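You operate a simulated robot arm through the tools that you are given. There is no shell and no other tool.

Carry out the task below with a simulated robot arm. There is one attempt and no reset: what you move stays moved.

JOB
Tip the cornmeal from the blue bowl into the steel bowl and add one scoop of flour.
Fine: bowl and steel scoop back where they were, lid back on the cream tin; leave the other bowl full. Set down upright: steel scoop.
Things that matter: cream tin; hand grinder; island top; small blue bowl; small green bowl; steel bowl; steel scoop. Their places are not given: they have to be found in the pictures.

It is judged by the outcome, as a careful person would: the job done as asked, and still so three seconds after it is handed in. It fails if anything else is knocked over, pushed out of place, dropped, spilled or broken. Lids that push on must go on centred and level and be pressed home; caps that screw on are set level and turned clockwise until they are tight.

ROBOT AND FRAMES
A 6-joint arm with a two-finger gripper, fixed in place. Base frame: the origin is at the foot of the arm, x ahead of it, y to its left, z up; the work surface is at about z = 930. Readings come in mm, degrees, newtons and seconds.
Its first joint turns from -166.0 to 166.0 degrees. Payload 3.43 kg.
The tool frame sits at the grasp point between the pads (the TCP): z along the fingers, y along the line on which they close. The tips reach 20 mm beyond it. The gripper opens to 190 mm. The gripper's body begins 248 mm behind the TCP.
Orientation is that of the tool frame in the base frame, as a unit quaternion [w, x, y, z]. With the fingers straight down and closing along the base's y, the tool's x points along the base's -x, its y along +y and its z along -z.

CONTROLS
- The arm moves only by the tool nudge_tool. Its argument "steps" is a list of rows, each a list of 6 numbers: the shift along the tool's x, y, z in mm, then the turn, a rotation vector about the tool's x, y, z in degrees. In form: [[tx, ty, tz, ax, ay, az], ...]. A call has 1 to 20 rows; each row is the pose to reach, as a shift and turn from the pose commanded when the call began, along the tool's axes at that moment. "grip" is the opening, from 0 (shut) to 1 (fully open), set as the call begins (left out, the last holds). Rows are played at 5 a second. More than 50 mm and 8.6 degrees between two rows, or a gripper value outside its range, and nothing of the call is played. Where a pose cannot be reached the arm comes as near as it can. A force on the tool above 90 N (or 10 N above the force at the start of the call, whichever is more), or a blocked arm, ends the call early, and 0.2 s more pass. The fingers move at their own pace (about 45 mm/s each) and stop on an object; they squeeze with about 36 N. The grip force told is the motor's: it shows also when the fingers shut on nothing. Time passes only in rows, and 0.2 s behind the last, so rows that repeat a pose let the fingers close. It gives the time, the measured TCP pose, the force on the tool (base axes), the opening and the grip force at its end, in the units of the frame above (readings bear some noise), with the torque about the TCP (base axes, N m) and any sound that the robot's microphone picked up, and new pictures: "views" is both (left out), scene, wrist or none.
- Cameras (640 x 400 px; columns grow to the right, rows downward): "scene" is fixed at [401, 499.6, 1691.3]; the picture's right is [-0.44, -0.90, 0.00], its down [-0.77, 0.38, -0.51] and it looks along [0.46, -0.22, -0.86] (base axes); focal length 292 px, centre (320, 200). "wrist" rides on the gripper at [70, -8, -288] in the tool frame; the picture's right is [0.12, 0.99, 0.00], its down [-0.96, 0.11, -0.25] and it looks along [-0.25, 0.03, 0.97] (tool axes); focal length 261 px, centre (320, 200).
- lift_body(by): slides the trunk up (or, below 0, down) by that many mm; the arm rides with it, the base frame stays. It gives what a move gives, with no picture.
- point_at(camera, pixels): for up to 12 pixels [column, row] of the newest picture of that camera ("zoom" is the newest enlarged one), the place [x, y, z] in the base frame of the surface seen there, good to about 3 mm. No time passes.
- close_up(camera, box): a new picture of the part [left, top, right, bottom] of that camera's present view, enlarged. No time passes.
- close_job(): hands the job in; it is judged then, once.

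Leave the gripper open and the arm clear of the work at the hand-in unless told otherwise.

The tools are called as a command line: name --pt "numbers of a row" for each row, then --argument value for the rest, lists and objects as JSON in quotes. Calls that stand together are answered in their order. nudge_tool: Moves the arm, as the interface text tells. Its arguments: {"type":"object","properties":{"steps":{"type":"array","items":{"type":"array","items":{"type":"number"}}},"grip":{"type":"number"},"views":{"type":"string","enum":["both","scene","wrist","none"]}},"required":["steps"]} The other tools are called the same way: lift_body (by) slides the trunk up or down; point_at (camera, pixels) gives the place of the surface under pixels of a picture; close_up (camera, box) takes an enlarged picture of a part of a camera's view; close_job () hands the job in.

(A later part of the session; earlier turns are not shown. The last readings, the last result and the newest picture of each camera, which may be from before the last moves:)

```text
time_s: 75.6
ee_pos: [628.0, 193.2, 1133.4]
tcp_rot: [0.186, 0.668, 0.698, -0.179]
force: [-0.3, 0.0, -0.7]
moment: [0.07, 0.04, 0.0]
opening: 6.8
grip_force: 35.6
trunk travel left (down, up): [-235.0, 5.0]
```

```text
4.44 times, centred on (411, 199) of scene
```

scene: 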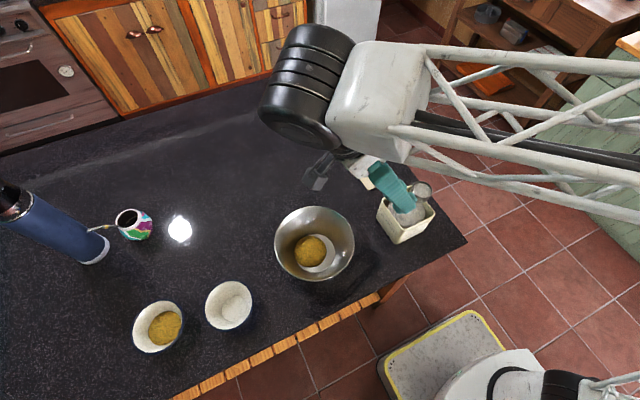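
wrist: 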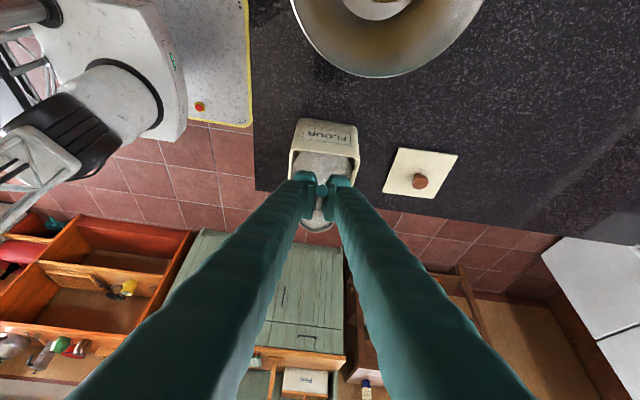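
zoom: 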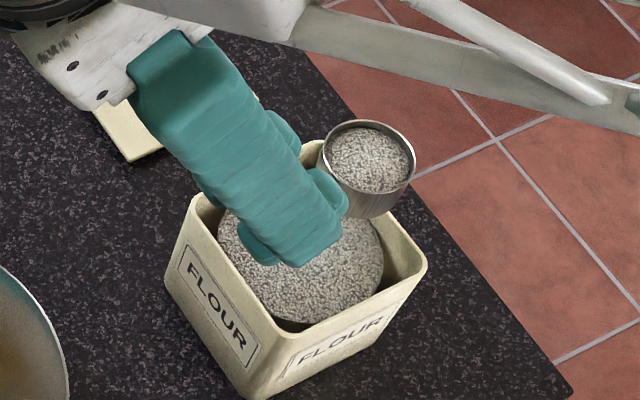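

The scoop is filled with flour. I'll enlarge it to see how full it is and whether anything hangs over the rim.

close_up --camera "scene" --box '[400, 170, 440, 205]'

```text
11.43 times, centred on (420, 188) of scene
```

zoom: 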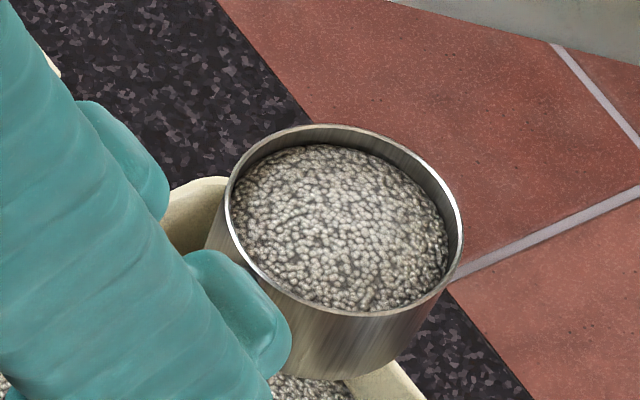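

The scoop is full to just under the rim, a proper level scoop. I'll carry it level to above the steel bowl's centre.

nudge_tool --pt "8 1.3 -4.6 0 0 0" --pt "24 3.9 -13.9 0 0 0" --pt "42 6.8 -24.2 0 0 0" --pt "60 9.8 -34.6 0 0 0" --pt "78 12.7 -45 0 0 0" --pt "96 15.7 -55.4 0 0 0" --pt "114 18.6 -65.8 0 0 0" --pt "132 21.5 -76.2 0 0 0" --pt "150 24.5 -86.6 0 0 0" --pt "168 27.4 -97 0 0 0" --pt "186 30.3 -107.4 0 0 0" --pt "204 33.3 -117.8 0 0 0" --pt "220 35.9 -127 0 0 0" --pt "230 37.5 -132.8 0 0 0" --pt "234.3 38.2 -135.3 0 0 0" --pt "234.3 38.2 -135.3 0 0 0" --views "both"

close_up --camera "scene" --box '[254, 180, 374, 290]'

```text
time_s: 79.0
ee_pos: [655.7, 464.0, 1133.5]
tcp_rot: [0.186, 0.667, 0.698, -0.179]
force: [0.0, -0.2, -0.7]
moment: [0.08, -0.01, 0.02]
opening: 6.9
grip_force: 35.9
trunk travel left (down, up): [-235.0, 5.0]
```

scene: 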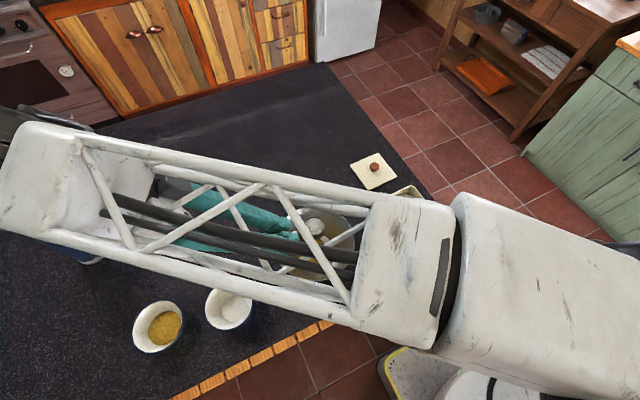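
wrist: 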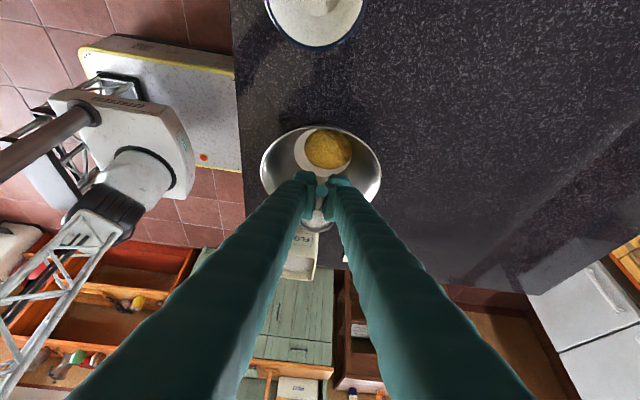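

```text
3.64 times, centred on (314, 235) of scene
```

zoom: 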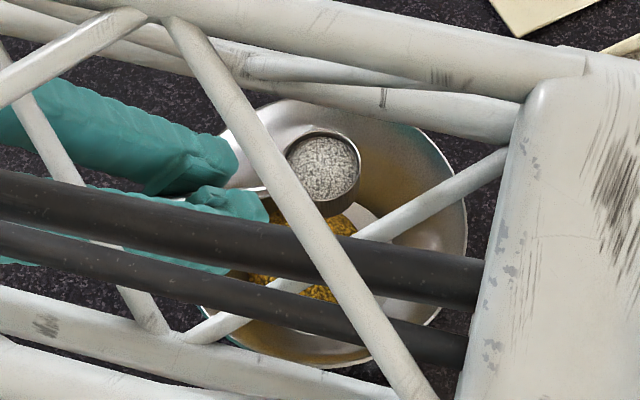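

The full scoop is over the steel bowl, seen through the arm's frame at zoom (322,168). I'll check its position before tipping.

point_at --camera "zoom" --pixels '[[323, 168], [356, 165], [330, 137], [325, 195], [350, 190]]'

```text
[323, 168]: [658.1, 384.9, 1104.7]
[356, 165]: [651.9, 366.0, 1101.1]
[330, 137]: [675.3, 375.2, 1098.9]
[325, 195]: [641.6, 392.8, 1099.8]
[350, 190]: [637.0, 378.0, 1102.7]
```

The cup centre is about (658, 386), over the middle of the steel bowl. I'll lower and tip the mouth forward to about 64° first.

nudge_tool --pt "-7.1 0 -3 0 8 0" --pt "-14.6 0 -3.9 0 16 0" --pt "-22.2 0 -2.4 0 24 0" --pt "-29.9 0 1 0 32 0" --pt "-37.9 0 6 0 40 0" --pt "-45.8 0 12.5 0 48 0" --pt "-54 0 19.7 0 56 0" --pt "-64.5 0 23.6 0 64 0" --pt "-64.5 0 23.6 0 64 0" --views "both"

close_up --camera "scene" --box '[254, 180, 374, 290]'

```text
time_s: 81.0
ee_pos: [658.5, 397.6, 1145.6]
tcp_rot: [-0.213, 0.66, 0.691, 0.203]
force: [0.0, -0.6, -1.4]
moment: [0.0, -0.03, 0.02]
opening: 6.8
grip_force: 36.3
trunk travel left (down, up): [-235.0, 5.0]
```

scene: 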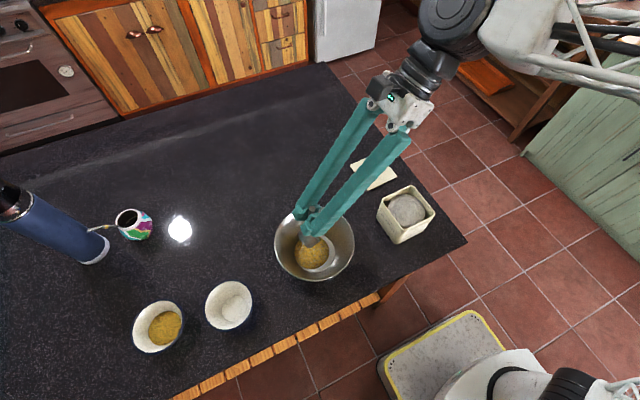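
wrist: 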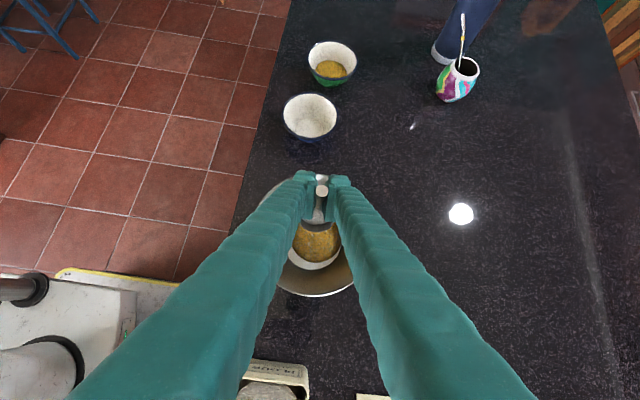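

```text
3.64 times, centred on (314, 235) of scene
```

zoom: 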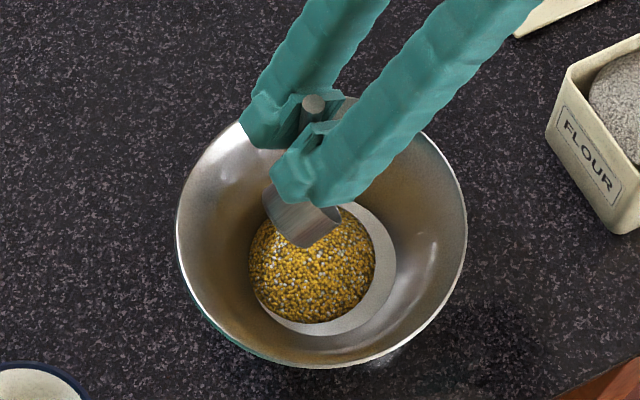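

Flour specks are already landing on the meal in the bowl. I'll continue tipping to about 128° to empty the scoop.

nudge_tool --pt "-9.1 0 -6.5 0 8 0" --pt "-19.1 0 -11.7 0 16 0" --pt "-29.7 0 -15.3 0 24 0" --pt "-40.7 0 -17.6 0 32 0" --pt "-52 0 -18.3 0 40 0" --pt "-63.1 0 -17.3 0 48 0" --pt "-74.1 0 -15 0 56 0" --pt "-84.6 0 -11.1 0 64 0" --pt "-84.6 0 -11.1 0 64 0" --pt "-84.6 0 -11.1 0 64 0" --views "both"

close_up --camera "scene" --box '[254, 180, 374, 290]'

```text
time_s: 83.2
ee_pos: [662.3, 320.8, 1108.2]
tcp_rot: [0.546, -0.453, -0.473, -0.522]
force: [0.2, -0.4, -1.2]
moment: [-0.09, -0.01, 0.02]
opening: 6.7
grip_force: 36.2
trunk travel left (down, up): [-235.0, 5.0]
```

scene: 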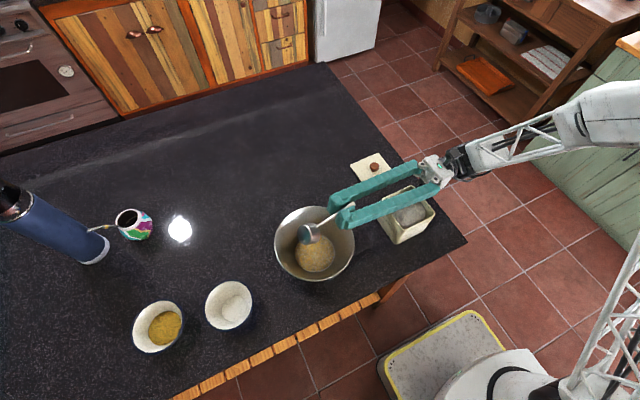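
wrist: 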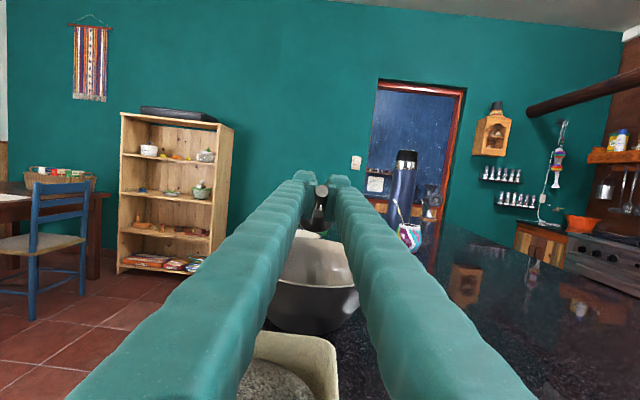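

```text
3.64 times, centred on (314, 235) of scene
```

zoom: 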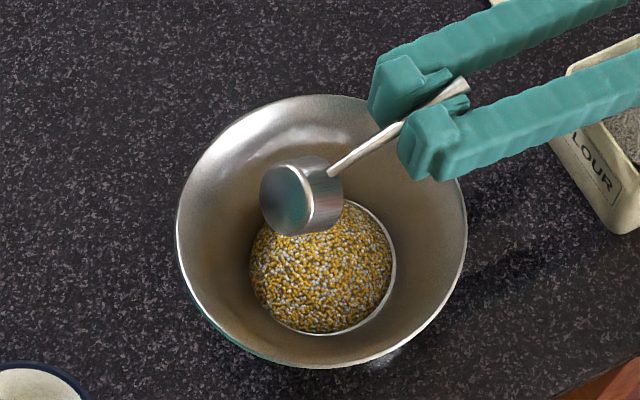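

The bowl now shows a mixed meal-and-flour mound, and the scoop is tipped over it. I'll hold a moment so the last flour falls, then turn the scoop back level above the bowl.

nudge_tool --pt "0 0 0 0 0 0" --pt "0 0 0 0 0 0" --pt "0 0 0 0 0 0" --pt "8.1 0 7.7 0 -8 0" --pt "15 0 16.6 0 -16 0" --pt "20.8 0 26.1 0 -24 0" --pt "25.1 0 36.5 0 -32 0" --pt "27.9 0 47.4 0 -40 0" --pt "29.2 0 58.5 0 -48 0" --pt "29 0 69.7 0 -56 0" --pt "27.1 0 80.8 0 -64 0" --pt "28.7 0 92.2 0 -72 0" --pt "28.8 0 103 0 -80 0" --pt "27.6 0 113.1 0 -88 0" --pt "26.1 0 122.4 0 -96 0" --pt "23.6 0 130.5 0 -104 0" --pt "20.1 0 137.4 0 -112 0" --pt "14.8 0 142.7 0 -120 0" --pt "9 0 146.6 0 -128 0" --pt "9 0 146.6 0 -128 0" --views "both"

close_up --camera "scene" --box '[254, 180, 374, 290]'

```text
time_s: 87.4
ee_pos: [656.0, 465.3, 1135.6]
tcp_rot: [0.186, 0.668, 0.697, -0.181]
force: [1.1, 0.7, -1.4]
moment: [-0.15, 0.04, -0.05]
opening: 6.9
grip_force: 35.8
trunk travel left (down, up): [-235.0, 5.0]
```

scene: 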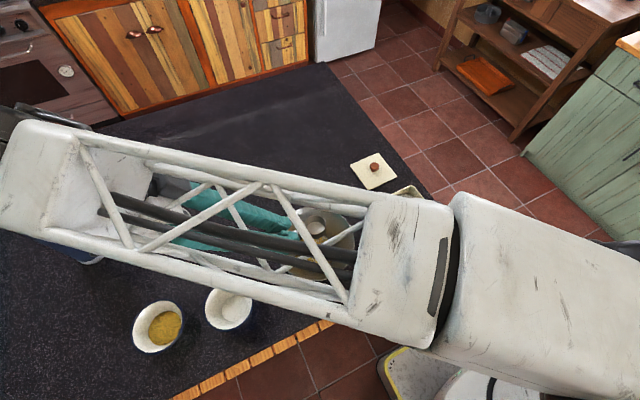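
wrist: 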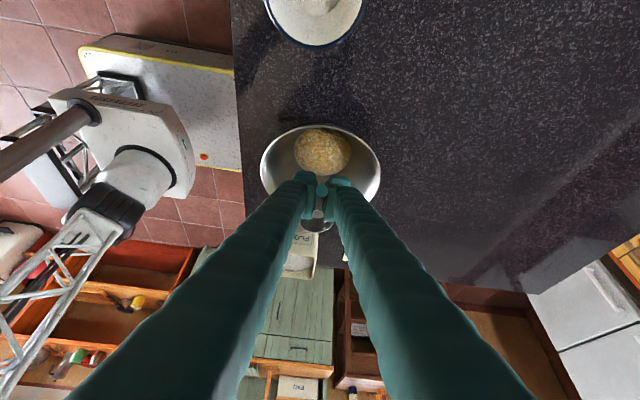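

```text
3.64 times, centred on (314, 235) of scene
```

zoom: 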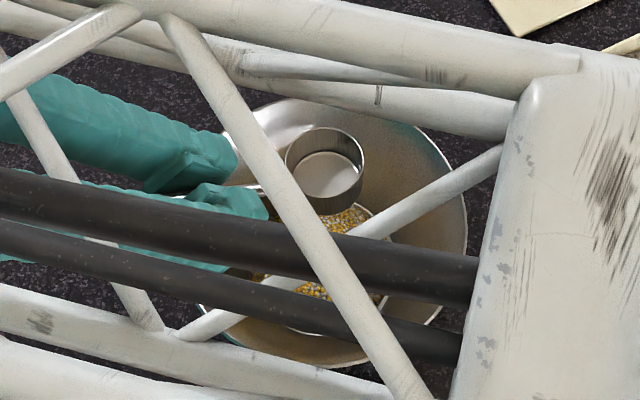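

The scoop is empty and shiny inside, and the bowl holds the mix. I'll carry the scoop back above its original spot, turning the handle back to its first direction.

nudge_tool --pt "-7.8 18.9 11.7 -0.69 0 -1.19" --pt "-15.5 37.9 23.3 -1.38 0 -2.38" --pt "-23.3 56.8 35 -2.07 0 -3.57" --pt "-31.1 75.7 46.7 -2.76 0 -4.76" --pt "-38.8 94.7 58.3 -3.44 0 -5.94" --pt "-46.6 113.6 70 -4.13 0 -7.13" --pt "-54.4 132.5 81.7 -4.82 0 -8.32" --pt "-62.1 151.5 93.3 -5.51 0 -9.51" --pt "-69.9 170.4 105 -6.2 0 -10.7" --pt "-69.9 170.4 105 -6.2 0 -10.7" --views "both"

close_up --camera "wrist" --box '[270, 150, 370, 250]'

```text
time_s: 89.6
ee_pos: [830.0, 360.1, 1080.2]
tcp_rot: [0.204, 0.589, 0.766, -0.157]
force: [-0.7, -0.3, -1.4]
moment: [0.05, 0.03, 0.02]
opening: 7.1
grip_force: 36.5
trunk travel left (down, up): [-235.0, 5.0]
```

scene: 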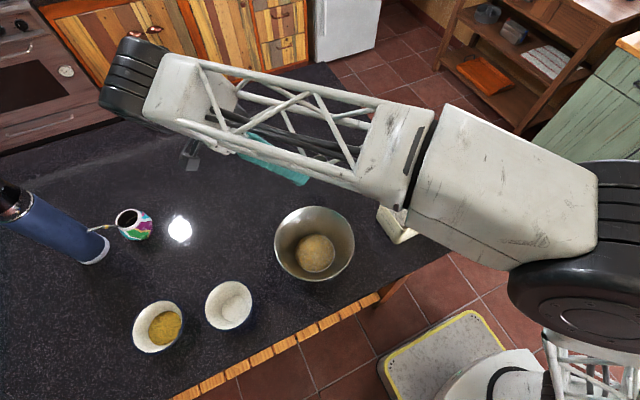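
wrist: 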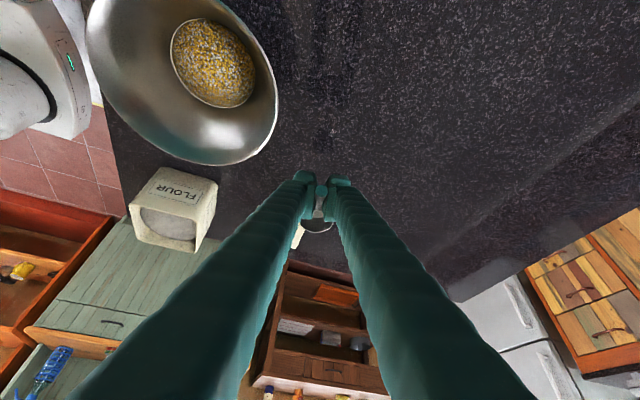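

```text
4.00 times, centred on (320, 200) of wrist
```

zoom: 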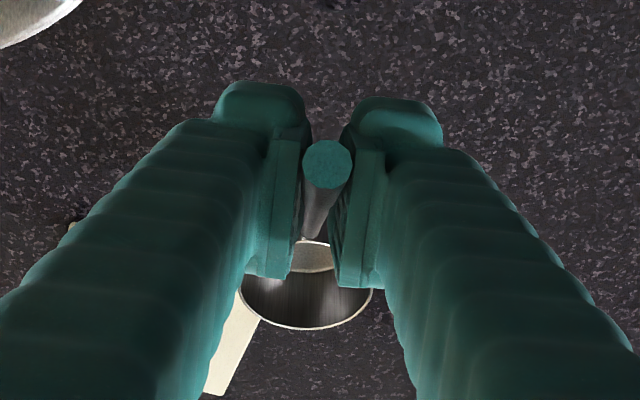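

I'll check the cup rim's level and position from this zoom before lowering.

point_at --camera "zoom" --pixels '[[243, 290], [370, 292], [290, 327], [325, 327], [262, 318], [355, 315], [305, 328], [312, 258], [326, 160], [300, 300]]'

```text
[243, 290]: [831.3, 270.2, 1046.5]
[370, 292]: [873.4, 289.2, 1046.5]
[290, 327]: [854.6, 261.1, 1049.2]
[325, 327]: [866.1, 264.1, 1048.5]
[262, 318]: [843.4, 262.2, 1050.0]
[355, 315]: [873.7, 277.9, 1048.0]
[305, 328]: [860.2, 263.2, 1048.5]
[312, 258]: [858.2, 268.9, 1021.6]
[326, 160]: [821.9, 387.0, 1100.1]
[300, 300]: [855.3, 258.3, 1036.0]
```

The rim is level within about a degree, and the cup is within 3 mm of its old place. I'll lower 85 mm now and then finish slowly by touch.

nudge_tool --pt "12 0.3 18 0 0 0" --pt "24 0.6 37 0 0 0" --pt "34 1 56 0 0 0" --pt "40 1 66 0 0 0" --pt "44.1 1 72.7 0 0 0" --pt "44.1 1 72.7 0 0 0" --views "none"

close_up --camera "wrist" --box '[270, 150, 370, 250]'

```text
time_s: 91.0
ee_pos: [830.2, 360.9, 995.1]
tcp_rot: [0.205, 0.588, 0.766, -0.157]
force: [-0.9, -0.6, -0.6]
moment: [0.05, -0.01, -0.02]
opening: 6.6
grip_force: 36.1
trunk travel left (down, up): [-235.0, 5.0]
```

```text
4.00 times, centred on (320, 200) of wrist
```

zoom: 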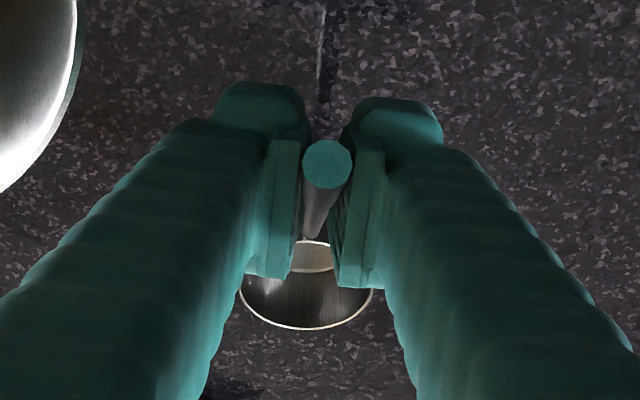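

The scoop is about 6 mm above the table. I'll lower 5 mm and read the force.

nudge_tool --pt "1.2 0 2.1 0 0 0" --pt "2.5 0 4.3 0 0 0" --pt "2.5 0 4.3 0 0 0" --views "none"

nudge_tool --pt "0.4 0 0.7 0 0 0" --pt "0.75 0 1.3 0 0 0" --pt "0.75 0 1.3 0 0 0" --views "none"

```text
time_s: 91.8
ee_pos: [830.0, 360.0, 992.5]
tcp_rot: [0.205, 0.588, 0.766, -0.157]
force: [-0.6, 2.7, 12.1]
moment: [-0.72, -0.21, -0.01]
opening: 6.7
grip_force: 36.2
trunk travel left (down, up): [-235.0, 5.0]
```

```text
time_s: 92.6
ee_pos: [828.9, 362.5, 990.4]
tcp_rot: [0.205, 0.588, 0.767, -0.157]
force: [-1.5, 8.0, 21.8]
moment: [-0.78, -0.24, 0.03]
opening: 6.7
grip_force: 36.2
trunk travel left (down, up): [-235.0, 5.0]
```

The cup is on the table (22 N, a bit more press than needed). I'll ease back about 2 mm and then open the fingers.

nudge_tool --pt "-0.5 0 -0.9 0 0 0" --pt "-1 0 -1.7 0 0 0" --pt "-1 0 -1.7 0 0 0" --views "wrist"

```text
time_s: 93.4
ee_pos: [830.7, 360.8, 990.5]
tcp_rot: [0.203, 0.589, 0.766, -0.159]
force: [0.3, -1.5, 0.0]
moment: [-0.05, -0.03, -0.02]
opening: 6.9
grip_force: 36.1
trunk travel left (down, up): [-235.0, 5.0]
```

wrist: 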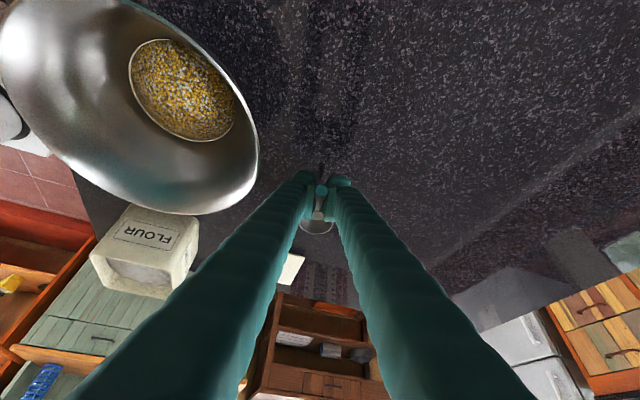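

The load is now near zero with the cup on the table. I'll open the fingers and hold.

nudge_tool --pt "0 0 0 0 0 0" --pt "0 0 0 0 0 0" --pt "0 0 0 0 0 0" --pt "0 0 0 0 0 0" --grip 0.25 --views "wrist"

close_up --camera "wrist" --box '[270, 150, 370, 250]'

```text
time_s: 94.4
ee_pos: [830.3, 362.0, 990.4]
tcp_rot: [0.204, 0.589, 0.766, -0.158]
force: [0.5, 0.4, 0.9]
moment: [0.01, 0.0, -0.01]
opening: 47.6
grip_force: 0.1
trunk travel left (down, up): [-235.0, 5.0]
```

wrist: 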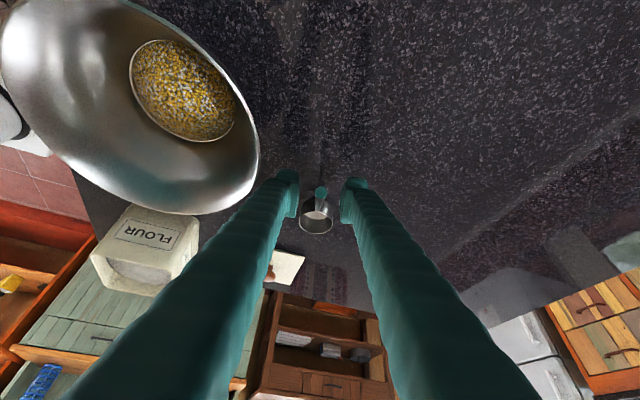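

```text
4.00 times, centred on (320, 200) of wrist
```

zoom: 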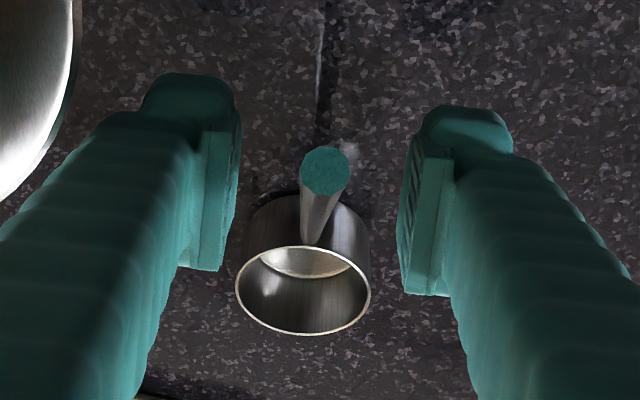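

The scoop stands upright by itself. I'll back out along the tool axis.

nudge_tool --pt "0 0 -20 0 0 0" --pt "0 0 -40 0 0 0" --pt "0 0 -70 0 0 0" --pt "0 0 -95 0 0 0" --views "none"

close_up --camera "wrist" --box '[270, 150, 370, 250]'

```text
time_s: 95.4
ee_pos: [817.7, 407.8, 1073.2]
tcp_rot: [0.204, 0.588, 0.767, -0.158]
force: [-0.4, -1.0, -1.0]
moment: [0.03, 0.03, -0.02]
opening: 47.6
grip_force: 0.1
trunk travel left (down, up): [-235.0, 5.0]
```

```text
4.00 times, centred on (320, 200) of wrist
```

zoom: 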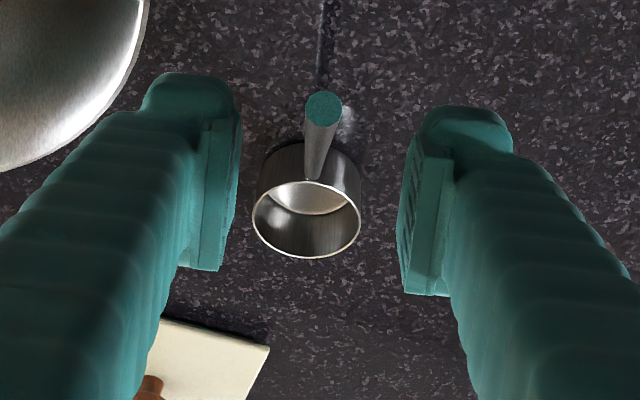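

The scoop stands where it was. Next I'll straighten the tool and move over to the lid.

nudge_tool --pt "-18.4 -4.1 -0.9 0 6 0" --pt "-36.8 -8.3 -1.9 0 12 0" --pt "-55.1 -12.4 -2.8 0 18 0" --pt "-73.5 -16.6 -3.8 0 24 0" --pt "-91.9 -20.7 -4.7 0 30 0" --pt "-91.9 -20.7 -4.7 0 30 0" --views "none"

nudge_tool --pt "-20 -5.1 0 0 0 -7.5" --pt "-40.1 -10.3 0 0 0 -15" --pt "-60.1 -15.4 0 0 0 -22.5" --pt "-80.2 -20.5 0 0 0 -30" --pt "-100.2 -25.7 0 0 0 -37.5" --pt "-120.2 -30.8 0 0 0 -45" --pt "-140.3 -35.9 0 0 0 -52.5" --pt "-160.3 -41 0 0 0 -60" --pt "-180.4 -46.2 0 0 0 -67.5" --pt "-200.4 -51.3 0 0 0 -75" --pt "-200.4 -51.3 0 0 0 -75" --grip 0.32 --views "both"

close_up --camera "wrist" --box '[270, 130, 370, 230]'

```text
time_s: 96.8
ee_pos: [818.8, 327.0, 1124.3]
tcp_rot: [-0.002, 0.608, 0.794, 0.002]
force: [1.2, 0.6, -0.3]
moment: [0.07, -0.04, 0.0]
opening: 47.4
grip_force: 0.0
trunk travel left (down, up): [-235.0, 5.0]
```

```text
time_s: 99.2
ee_pos: [820.1, 120.6, 1123.6]
tcp_rot: [0.0, 0.001, 1.0, 0.0]
force: [-0.9, -1.1, 0.0]
moment: [0.03, 0.01, 0.01]
opening: 60.9
grip_force: 0.1
trunk travel left (down, up): [-235.0, 5.0]
```

scene: 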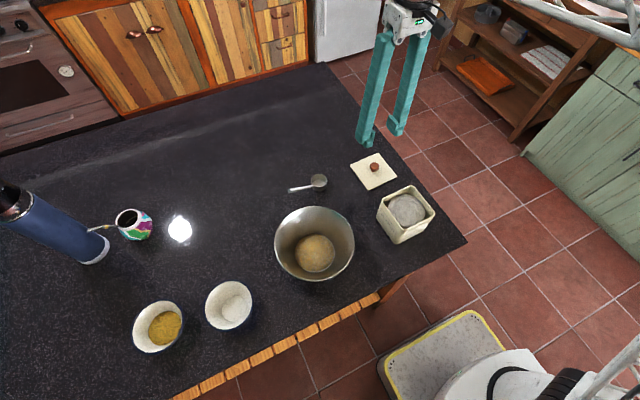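
wrist: 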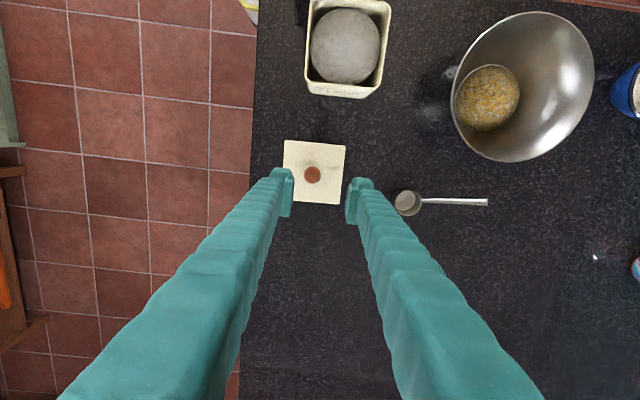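

```text
4.00 times, centred on (320, 180) of wrist
```

zoom: 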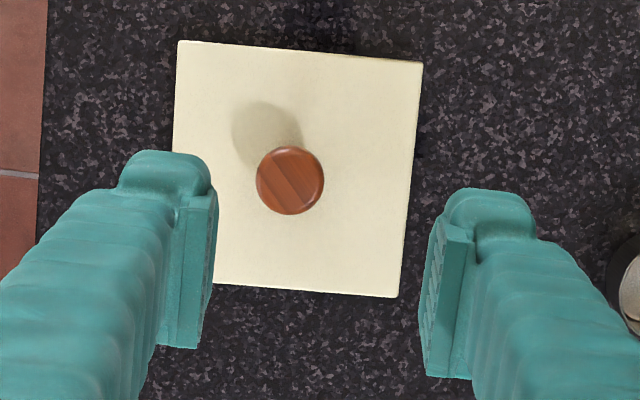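

The scoop's spot and angle look right in the scene, with the cup at (319,181). I'll measure the knob and lid here, and the tin rim precisely, for putting the lid back.

point_at --camera "zoom" --pixels '[[259, 180], [321, 180], [290, 149], [290, 212], [290, 180], [181, 46], [418, 67], [395, 292], [220, 276], [300, 53], [409, 180], [300, 284]]'

close_up --camera "wrist" --box '[295, 0, 405, 110]'

```text
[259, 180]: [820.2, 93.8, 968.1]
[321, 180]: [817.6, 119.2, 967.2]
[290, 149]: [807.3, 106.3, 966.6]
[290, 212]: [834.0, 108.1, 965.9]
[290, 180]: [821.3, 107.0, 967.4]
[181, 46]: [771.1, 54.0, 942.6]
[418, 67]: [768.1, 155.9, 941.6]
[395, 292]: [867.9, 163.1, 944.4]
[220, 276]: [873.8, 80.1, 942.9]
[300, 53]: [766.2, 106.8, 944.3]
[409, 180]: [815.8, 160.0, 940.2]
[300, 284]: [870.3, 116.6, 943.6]
```

```text
3.64 times, centred on (350, 55) of wrist
```

zoom: 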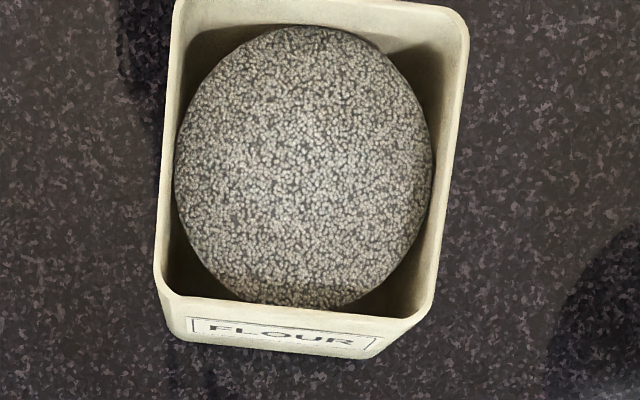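

The knob is at (820.7, 106.5): the lid slid about 13 mm on the table at release, probably because my fingertips were touching its top. I'll keep the tips higher this time. Now I'll measure the tin's rim from this view.

point_at --camera "zoom" --pixels '[[158, 275], [168, 291], [300, 308], [420, 315], [440, 290], [466, 40], [172, 20], [163, 150], [452, 165], [200, 296], [400, 318]]'

close_up --camera "scene" --box '[366, 174, 446, 254]'

```text
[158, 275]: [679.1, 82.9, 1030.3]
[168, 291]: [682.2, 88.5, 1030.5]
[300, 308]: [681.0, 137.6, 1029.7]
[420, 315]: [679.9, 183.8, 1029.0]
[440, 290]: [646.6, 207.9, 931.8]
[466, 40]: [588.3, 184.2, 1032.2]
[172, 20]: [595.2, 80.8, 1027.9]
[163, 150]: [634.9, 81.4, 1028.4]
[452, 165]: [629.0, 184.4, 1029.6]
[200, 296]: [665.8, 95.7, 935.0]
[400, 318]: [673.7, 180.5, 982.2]
```

```text
5.00 times, centred on (406, 214) of scene
```

zoom: 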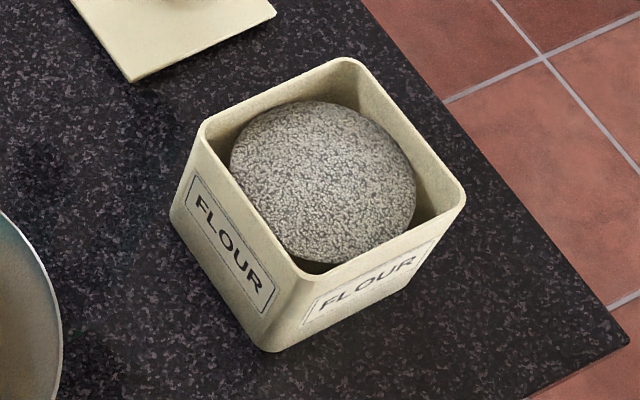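

The tin hasn't moved. I'll lower over the knob, stopping with the fingertips about 3 mm above the lid's top.

nudge_tool --pt "-0.6 -7 35 0 0 0" --pt "-0.6 -14.1 70 0 0 0" --pt "-0.6 -14.1 110 0 0 0" --pt "-0.6 -14.1 140 0 0 0" --pt "-0.6 -14.1 157.3 0 0 0" --pt "-0.6 -14.1 157.3 0 0 0" --views "both"

close_up --camera "wrist" --box '[270, 140, 370, 240]'

```text
time_s: 100.6
ee_pos: [819.9, 106.3, 965.7]
tcp_rot: [0.0, 0.0, 1.0, 0.0]
force: [0.5, 0.0, -0.3]
moment: [-0.02, 0.01, -0.03]
opening: 60.7
grip_force: 0.1
trunk travel left (down, up): [-235.0, 5.0]
```

scene: 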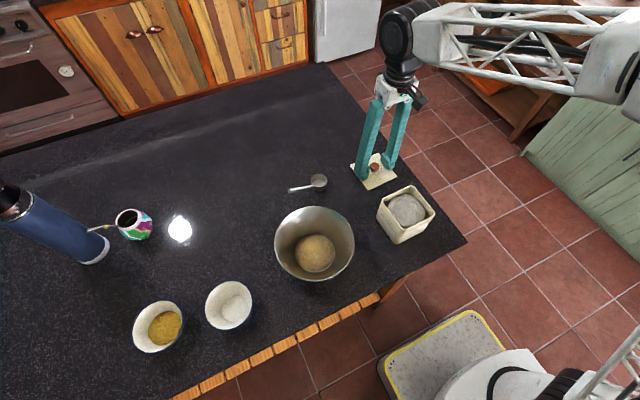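
wrist: 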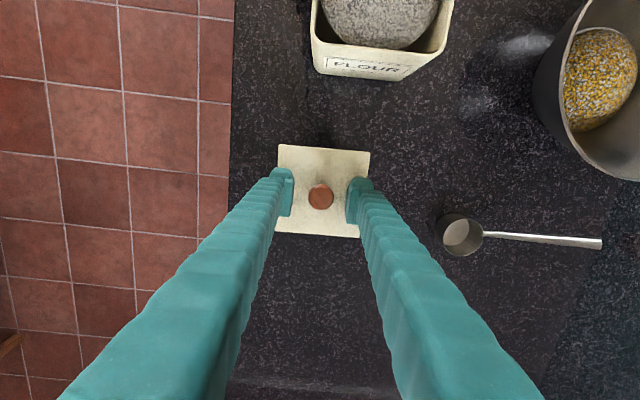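

```text
4.00 times, centred on (320, 190) of wrist
```

zoom: 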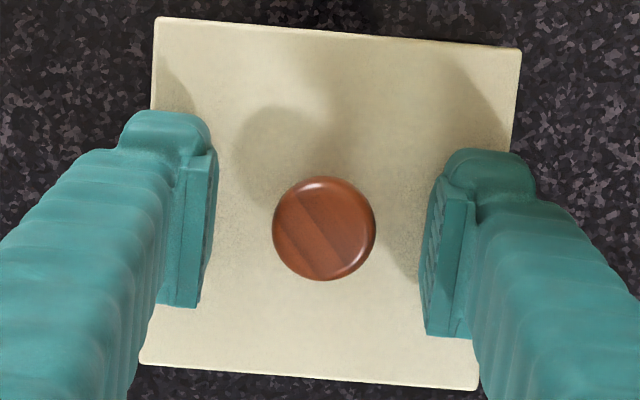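

The knob sits centrally between the pads. I'll close on it.

nudge_tool --pt "0 0 0 0 0 0" --pt "0 0 0 0 0 0" --pt "0 0 0 0 0 0" --pt "0 0 0 0 0 0" --grip 0 --views "none"

nudge_tool --pt "0 0 -15 0 0 0" --pt "0 0 -50 0 0 0" --pt "0 0 -90 0 0 0" --pt "0 0 -130 0 0 0" --pt "0 0 -170 0 0 0" --pt "0 0 -170 0 0 0" --views "both"

```text
time_s: 101.6
ee_pos: [822.1, 104.4, 965.2]
tcp_rot: [0.0, 0.001, 1.0, 0.001]
force: [0.6, -1.3, -0.4]
moment: [-0.02, 0.01, -0.01]
opening: 25.1
grip_force: 35.8
trunk travel left (down, up): [-235.0, 5.0]
```

```text
time_s: 103.0
ee_pos: [820.8, 105.6, 1135.6]
tcp_rot: [-0.001, 0.001, 1.0, 0.001]
force: [-0.4, -0.2, -1.1]
moment: [0.0, 0.0, 0.03]
opening: 25.4
grip_force: 36.2
trunk travel left (down, up): [-235.0, 5.0]
```

scene: 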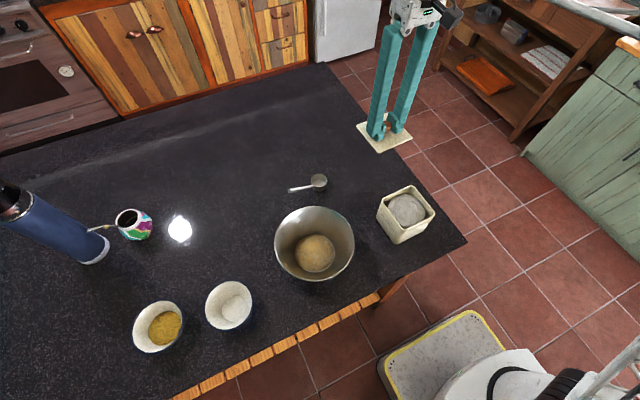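
wrist: 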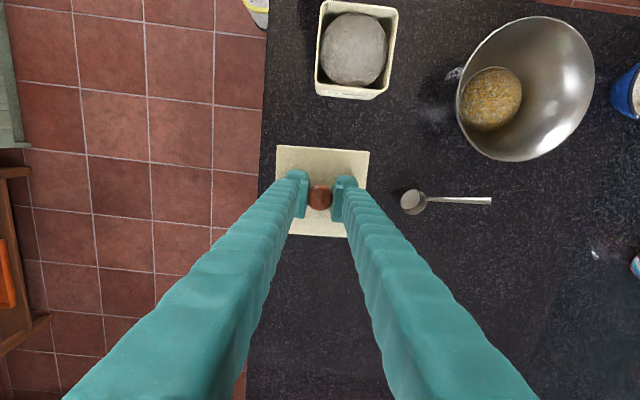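

The lid is lifted level. I'll carry it back over the tin at height.

nudge_tool --pt "27 3.8 0 0 0 0" --pt "54 7.6 0 0 0 0" --pt "81 11.4 0 0 0 0" --pt "108 15.3 0 0 0 0" --pt "136 19.1 0 0 0 0" --pt "163 22.9 0 0 0 0" --pt "189.5 26.7 0 0 0 0" --pt "189.5 26.7 0 0 0 0" --pt "189.5 26.7 35 0 0 0" --pt "189.5 26.7 35 0 0 0" --views "both"

close_up --camera "scene" --box '[356, 154, 456, 254]'

close_up --camera "wrist" --box '[260, 130, 380, 250]'

```text
time_s: 105.2
ee_pos: [629.8, 133.0, 1099.5]
tcp_rot: [-0.001, 0.001, 1.0, 0.0]
force: [0.5, -0.4, 0.5]
moment: [-0.02, 0.0, -0.01]
opening: 25.2
grip_force: 36.2
trunk travel left (down, up): [-235.0, 5.0]
```

scene: 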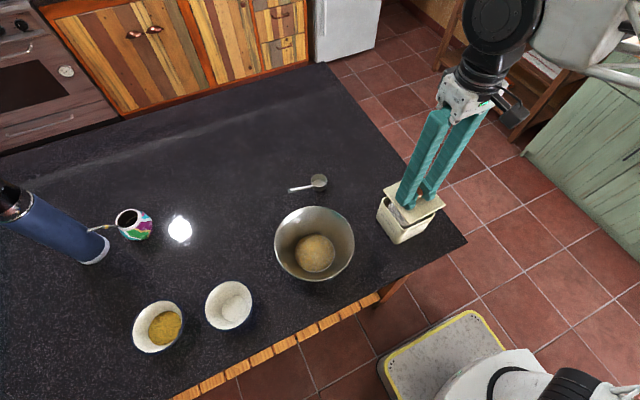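
wrist: 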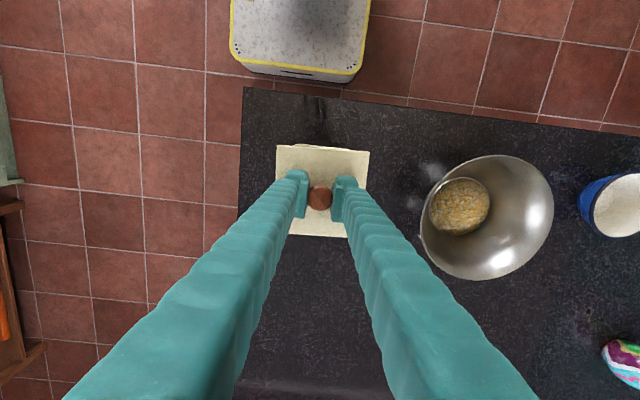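

```text
4.00 times, centred on (406, 204) of scene
```

zoom: 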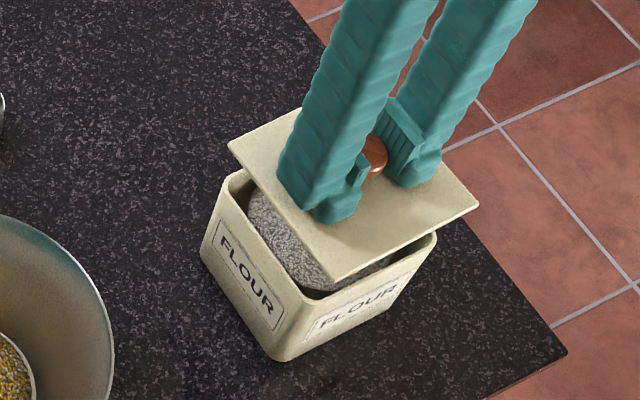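

```text
3.33 times, centred on (320, 190) of wrist
```

zoom: 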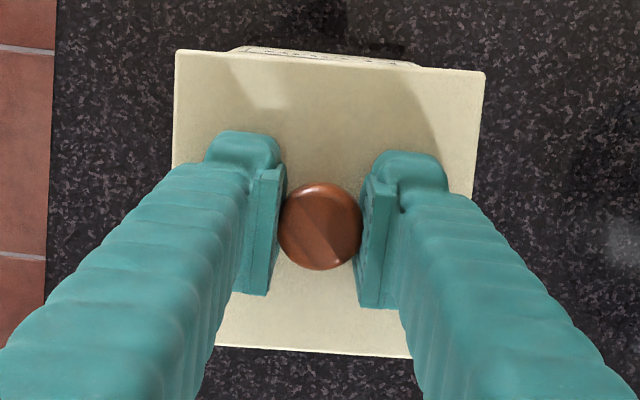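

The lid is above the tin. I'll measure its corners from the scene zoom to compare centre and turn with the tin's rim.

close_up --camera "scene" --box '[366, 174, 446, 254]'

point_at --camera "zoom" --pixels '[[239, 86], [549, 161], [369, 256], [300, 165], [460, 208], [237, 90]]'

```text
5.00 times, centred on (406, 214) of scene
```

zoom: 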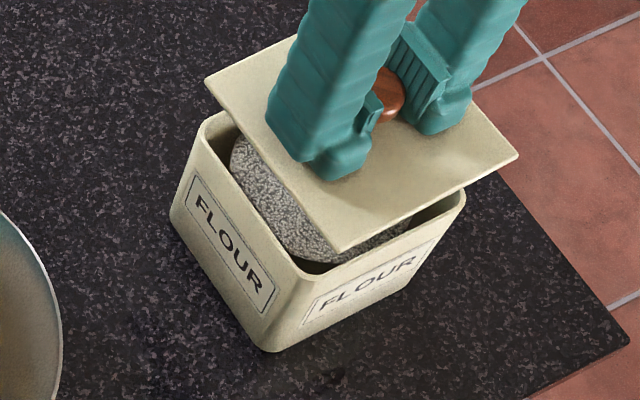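

```text
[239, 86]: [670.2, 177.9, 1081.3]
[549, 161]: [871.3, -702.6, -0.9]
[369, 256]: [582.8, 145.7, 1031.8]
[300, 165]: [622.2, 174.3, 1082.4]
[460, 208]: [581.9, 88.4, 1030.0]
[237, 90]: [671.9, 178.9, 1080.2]
```

I'll now point at the actual corners in this zoom: (210,82), (340,246), (514,158), with edge points between them.

point_at --camera "zoom" --pixels '[[209, 82], [339, 246], [514, 157], [293, 42], [275, 164], [430, 202], [244, 60], [490, 126], [205, 130], [305, 272], [460, 200], [312, 290]]'

```text
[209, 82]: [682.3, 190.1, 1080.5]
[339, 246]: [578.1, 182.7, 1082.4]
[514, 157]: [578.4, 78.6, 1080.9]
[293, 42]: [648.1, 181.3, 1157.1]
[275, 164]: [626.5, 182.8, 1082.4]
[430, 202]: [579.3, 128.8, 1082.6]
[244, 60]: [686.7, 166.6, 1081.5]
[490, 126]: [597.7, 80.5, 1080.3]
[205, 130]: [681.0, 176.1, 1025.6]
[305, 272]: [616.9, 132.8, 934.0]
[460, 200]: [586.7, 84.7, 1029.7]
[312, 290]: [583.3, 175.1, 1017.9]
```

The lid sits about 2 mm short in x and turned about 1° from its original fit. I'll correct that (+1.7 x, −0.7 y, −1° yaw) and lower to just above the rim.

nudge_tool --pt "-0.9 -0.4 8 0 0 0.5" --pt "-1.7 -0.7 16 0 0 1" --pt "-1.7 -0.7 24 0 0 1" --pt "-1.7 -0.7 28 0 0 1" --pt "-1.7 -0.7 28 0 0 1" --views "both"

close_up --camera "scene" --box '[366, 174, 446, 254]'

point_at --camera "scene" --pixels '[[378, 193], [434, 211]]'

```text
time_s: 106.4
ee_pos: [633.0, 131.7, 1071.9]
tcp_rot: [-0.001, 0.009, 1.0, 0.001]
force: [0.5, -0.6, -0.9]
moment: [0.01, -0.02, 0.01]
opening: 24.9
grip_force: 35.8
trunk travel left (down, up): [-235.0, 5.0]
```

scene: 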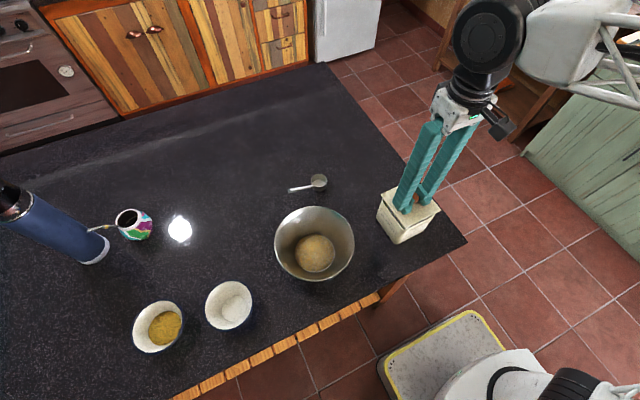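
wrist: 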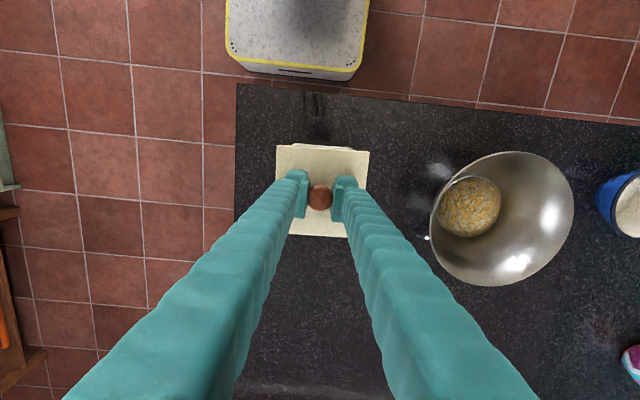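

```text
5.00 times, centred on (406, 214) of scene
```

zoom: 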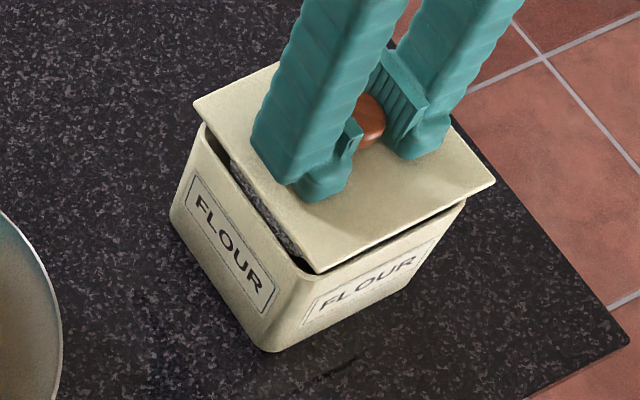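

```text
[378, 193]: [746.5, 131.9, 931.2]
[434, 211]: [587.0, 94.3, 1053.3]
```

The lid edges look parallel to the tin rim. I'll check the corners once more in 3D before lowering into the rim.

point_at --camera "zoom" --pixels '[[197, 103], [318, 269], [491, 181], [257, 186], [410, 224], [235, 88], [470, 150]]'

close_up --camera "wrist" --box '[260, 130, 380, 250]'

```text
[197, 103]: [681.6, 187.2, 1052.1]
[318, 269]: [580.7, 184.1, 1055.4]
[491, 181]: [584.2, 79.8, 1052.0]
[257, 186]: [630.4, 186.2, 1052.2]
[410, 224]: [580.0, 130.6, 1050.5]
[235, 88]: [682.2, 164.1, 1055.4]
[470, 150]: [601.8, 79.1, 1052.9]
```

```text
3.33 times, centred on (320, 190) of wrist
```

zoom: 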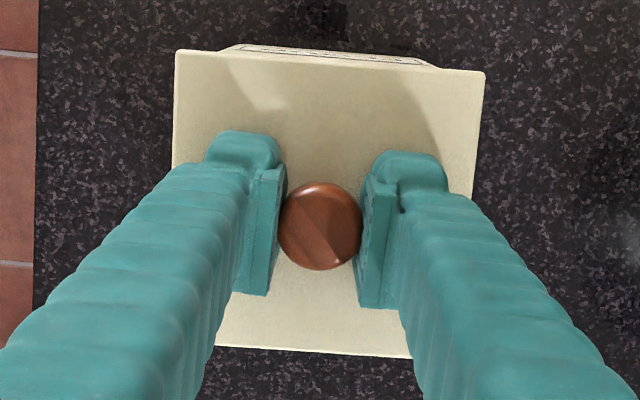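

The lid's centre is (632.9, 133.5), matching the original (632.5, 133.4), with matching turn. I'll lower it slowly onto the tin.

nudge_tool --pt "0 0 2 0 0 0" --pt "0 0 4 0 0 0" --pt "0 0 6 0 0 0" --pt "0 0 8 0 0 0" --pt "0 0 8 0 0 0" --views "none"

close_up --camera "scene" --box '[366, 174, 446, 254]'

```text
time_s: 107.6
ee_pos: [633.3, 132.7, 1065.7]
tcp_rot: [-0.001, 0.01, 1.0, 0.001]
force: [0.2, 0.7, 0.1]
moment: [-0.02, -0.01, 0.01]
opening: 25.0
grip_force: 36.2
trunk travel left (down, up): [-235.0, 5.0]
```

```text
5.00 times, centred on (406, 214) of scene
```

zoom: 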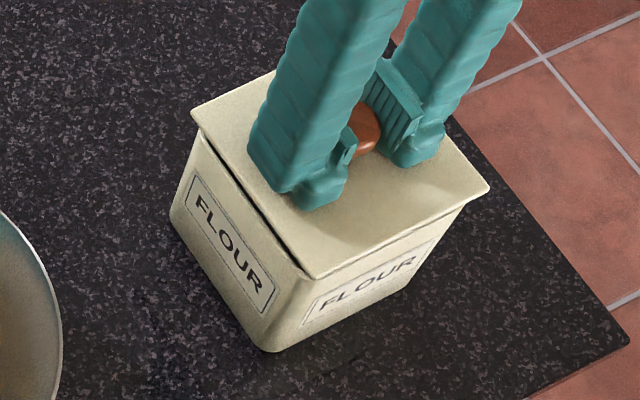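

There is still a thin gap under the left edge and no contact yet. I'll continue down in small steps.

nudge_tool --pt "0 0 1 0 0 0" --pt "0 0 2 0 0 0" --pt "0 0 2 0 0 0" --views "none"

```text
time_s: 108.4
ee_pos: [633.9, 131.1, 1063.9]
tcp_rot: [-0.002, 0.009, 1.0, 0.0]
force: [0.2, 0.3, -0.7]
moment: [-0.03, 0.02, -0.01]
opening: 25.2
grip_force: 36.0
trunk travel left (down, up): [-235.0, 5.0]
```

nudge_tool --pt "0 0 1 0 0 0" --pt "0 0 2 0 0 0" --pt "0 0 2 0 0 0" --views "none"

close_up --camera "scene" --box '[366, 174, 446, 254]'

```text
time_s: 109.2
ee_pos: [631.5, 134.6, 1060.7]
tcp_rot: [-0.002, 0.01, 1.0, 0.001]
force: [-0.3, 0.1, 0.2]
moment: [0.0, 0.0, -0.01]
opening: 24.9
grip_force: 36.2
trunk travel left (down, up): [-235.0, 5.0]
```

```text
5.00 times, centred on (406, 214) of scene
```

zoom: 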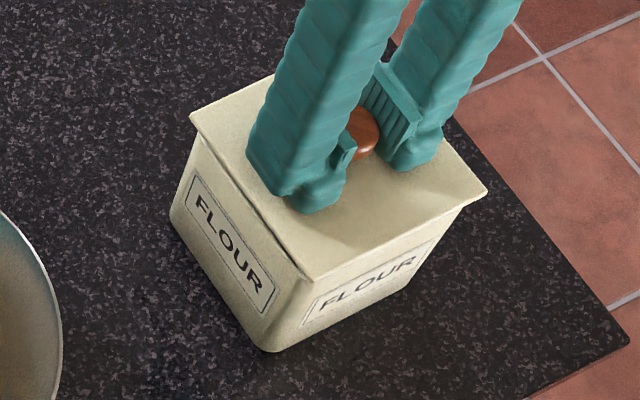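

The lid corners are still about 3–4 mm above where they were. I'll continue down.

nudge_tool --pt "0 0 1 0 0 0" --pt "0 0 2 0 0 0" --pt "0 0 2 0 0 0" --views "none"

```text
time_s: 110.0
ee_pos: [633.4, 131.6, 1059.3]
tcp_rot: [-0.001, 0.01, 1.0, 0.001]
force: [-0.5, 0.3, -1.1]
moment: [-0.02, -0.03, 0.0]
opening: 25.2
grip_force: 35.6
trunk travel left (down, up): [-235.0, 5.0]
```

nudge_tool --pt "0 0 0.8 0 0 0" --pt "0 0 1.5 0 0 0" --pt "0 0 1.5 0 0 0" --views "none"

close_up --camera "scene" --box '[366, 174, 446, 254]'

```text
time_s: 110.8
ee_pos: [632.9, 132.5, 1056.9]
tcp_rot: [-0.001, 0.009, 1.0, 0.001]
force: [-0.3, -0.6, -0.2]
moment: [0.0, -0.03, -0.01]
opening: 25.2
grip_force: 35.7
trunk travel left (down, up): [-235.0, 5.0]
```

```text
5.00 times, centred on (406, 214) of scene
```

zoom: 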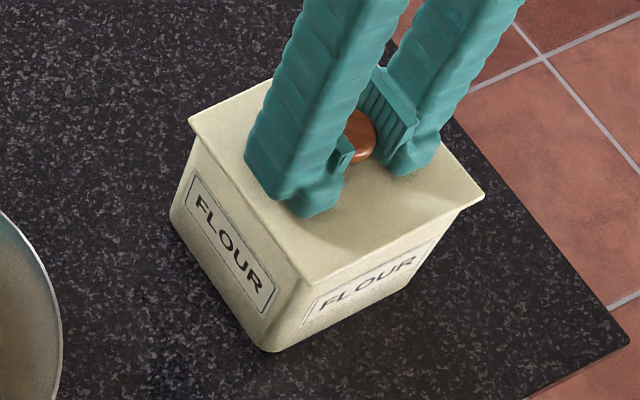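

The lid is almost home, about 2 mm to go. I'll press further in 1 mm steps until force or a snap.

nudge_tool --pt "0 0 0.7 0 0 0" --pt "0 0 1.4 0 0 0" --pt "0 0 1.4 0 0 0" --views "none"

```text
time_s: 111.6
ee_pos: [633.0, 132.3, 1056.5]
tcp_rot: [-0.001, 0.01, 1.0, 0.0]
force: [0.1, 0.6, -0.6]
moment: [0.0, 0.0, 0.01]
opening: 25.1
grip_force: 35.7
trunk travel left (down, up): [-235.0, 5.0]
```

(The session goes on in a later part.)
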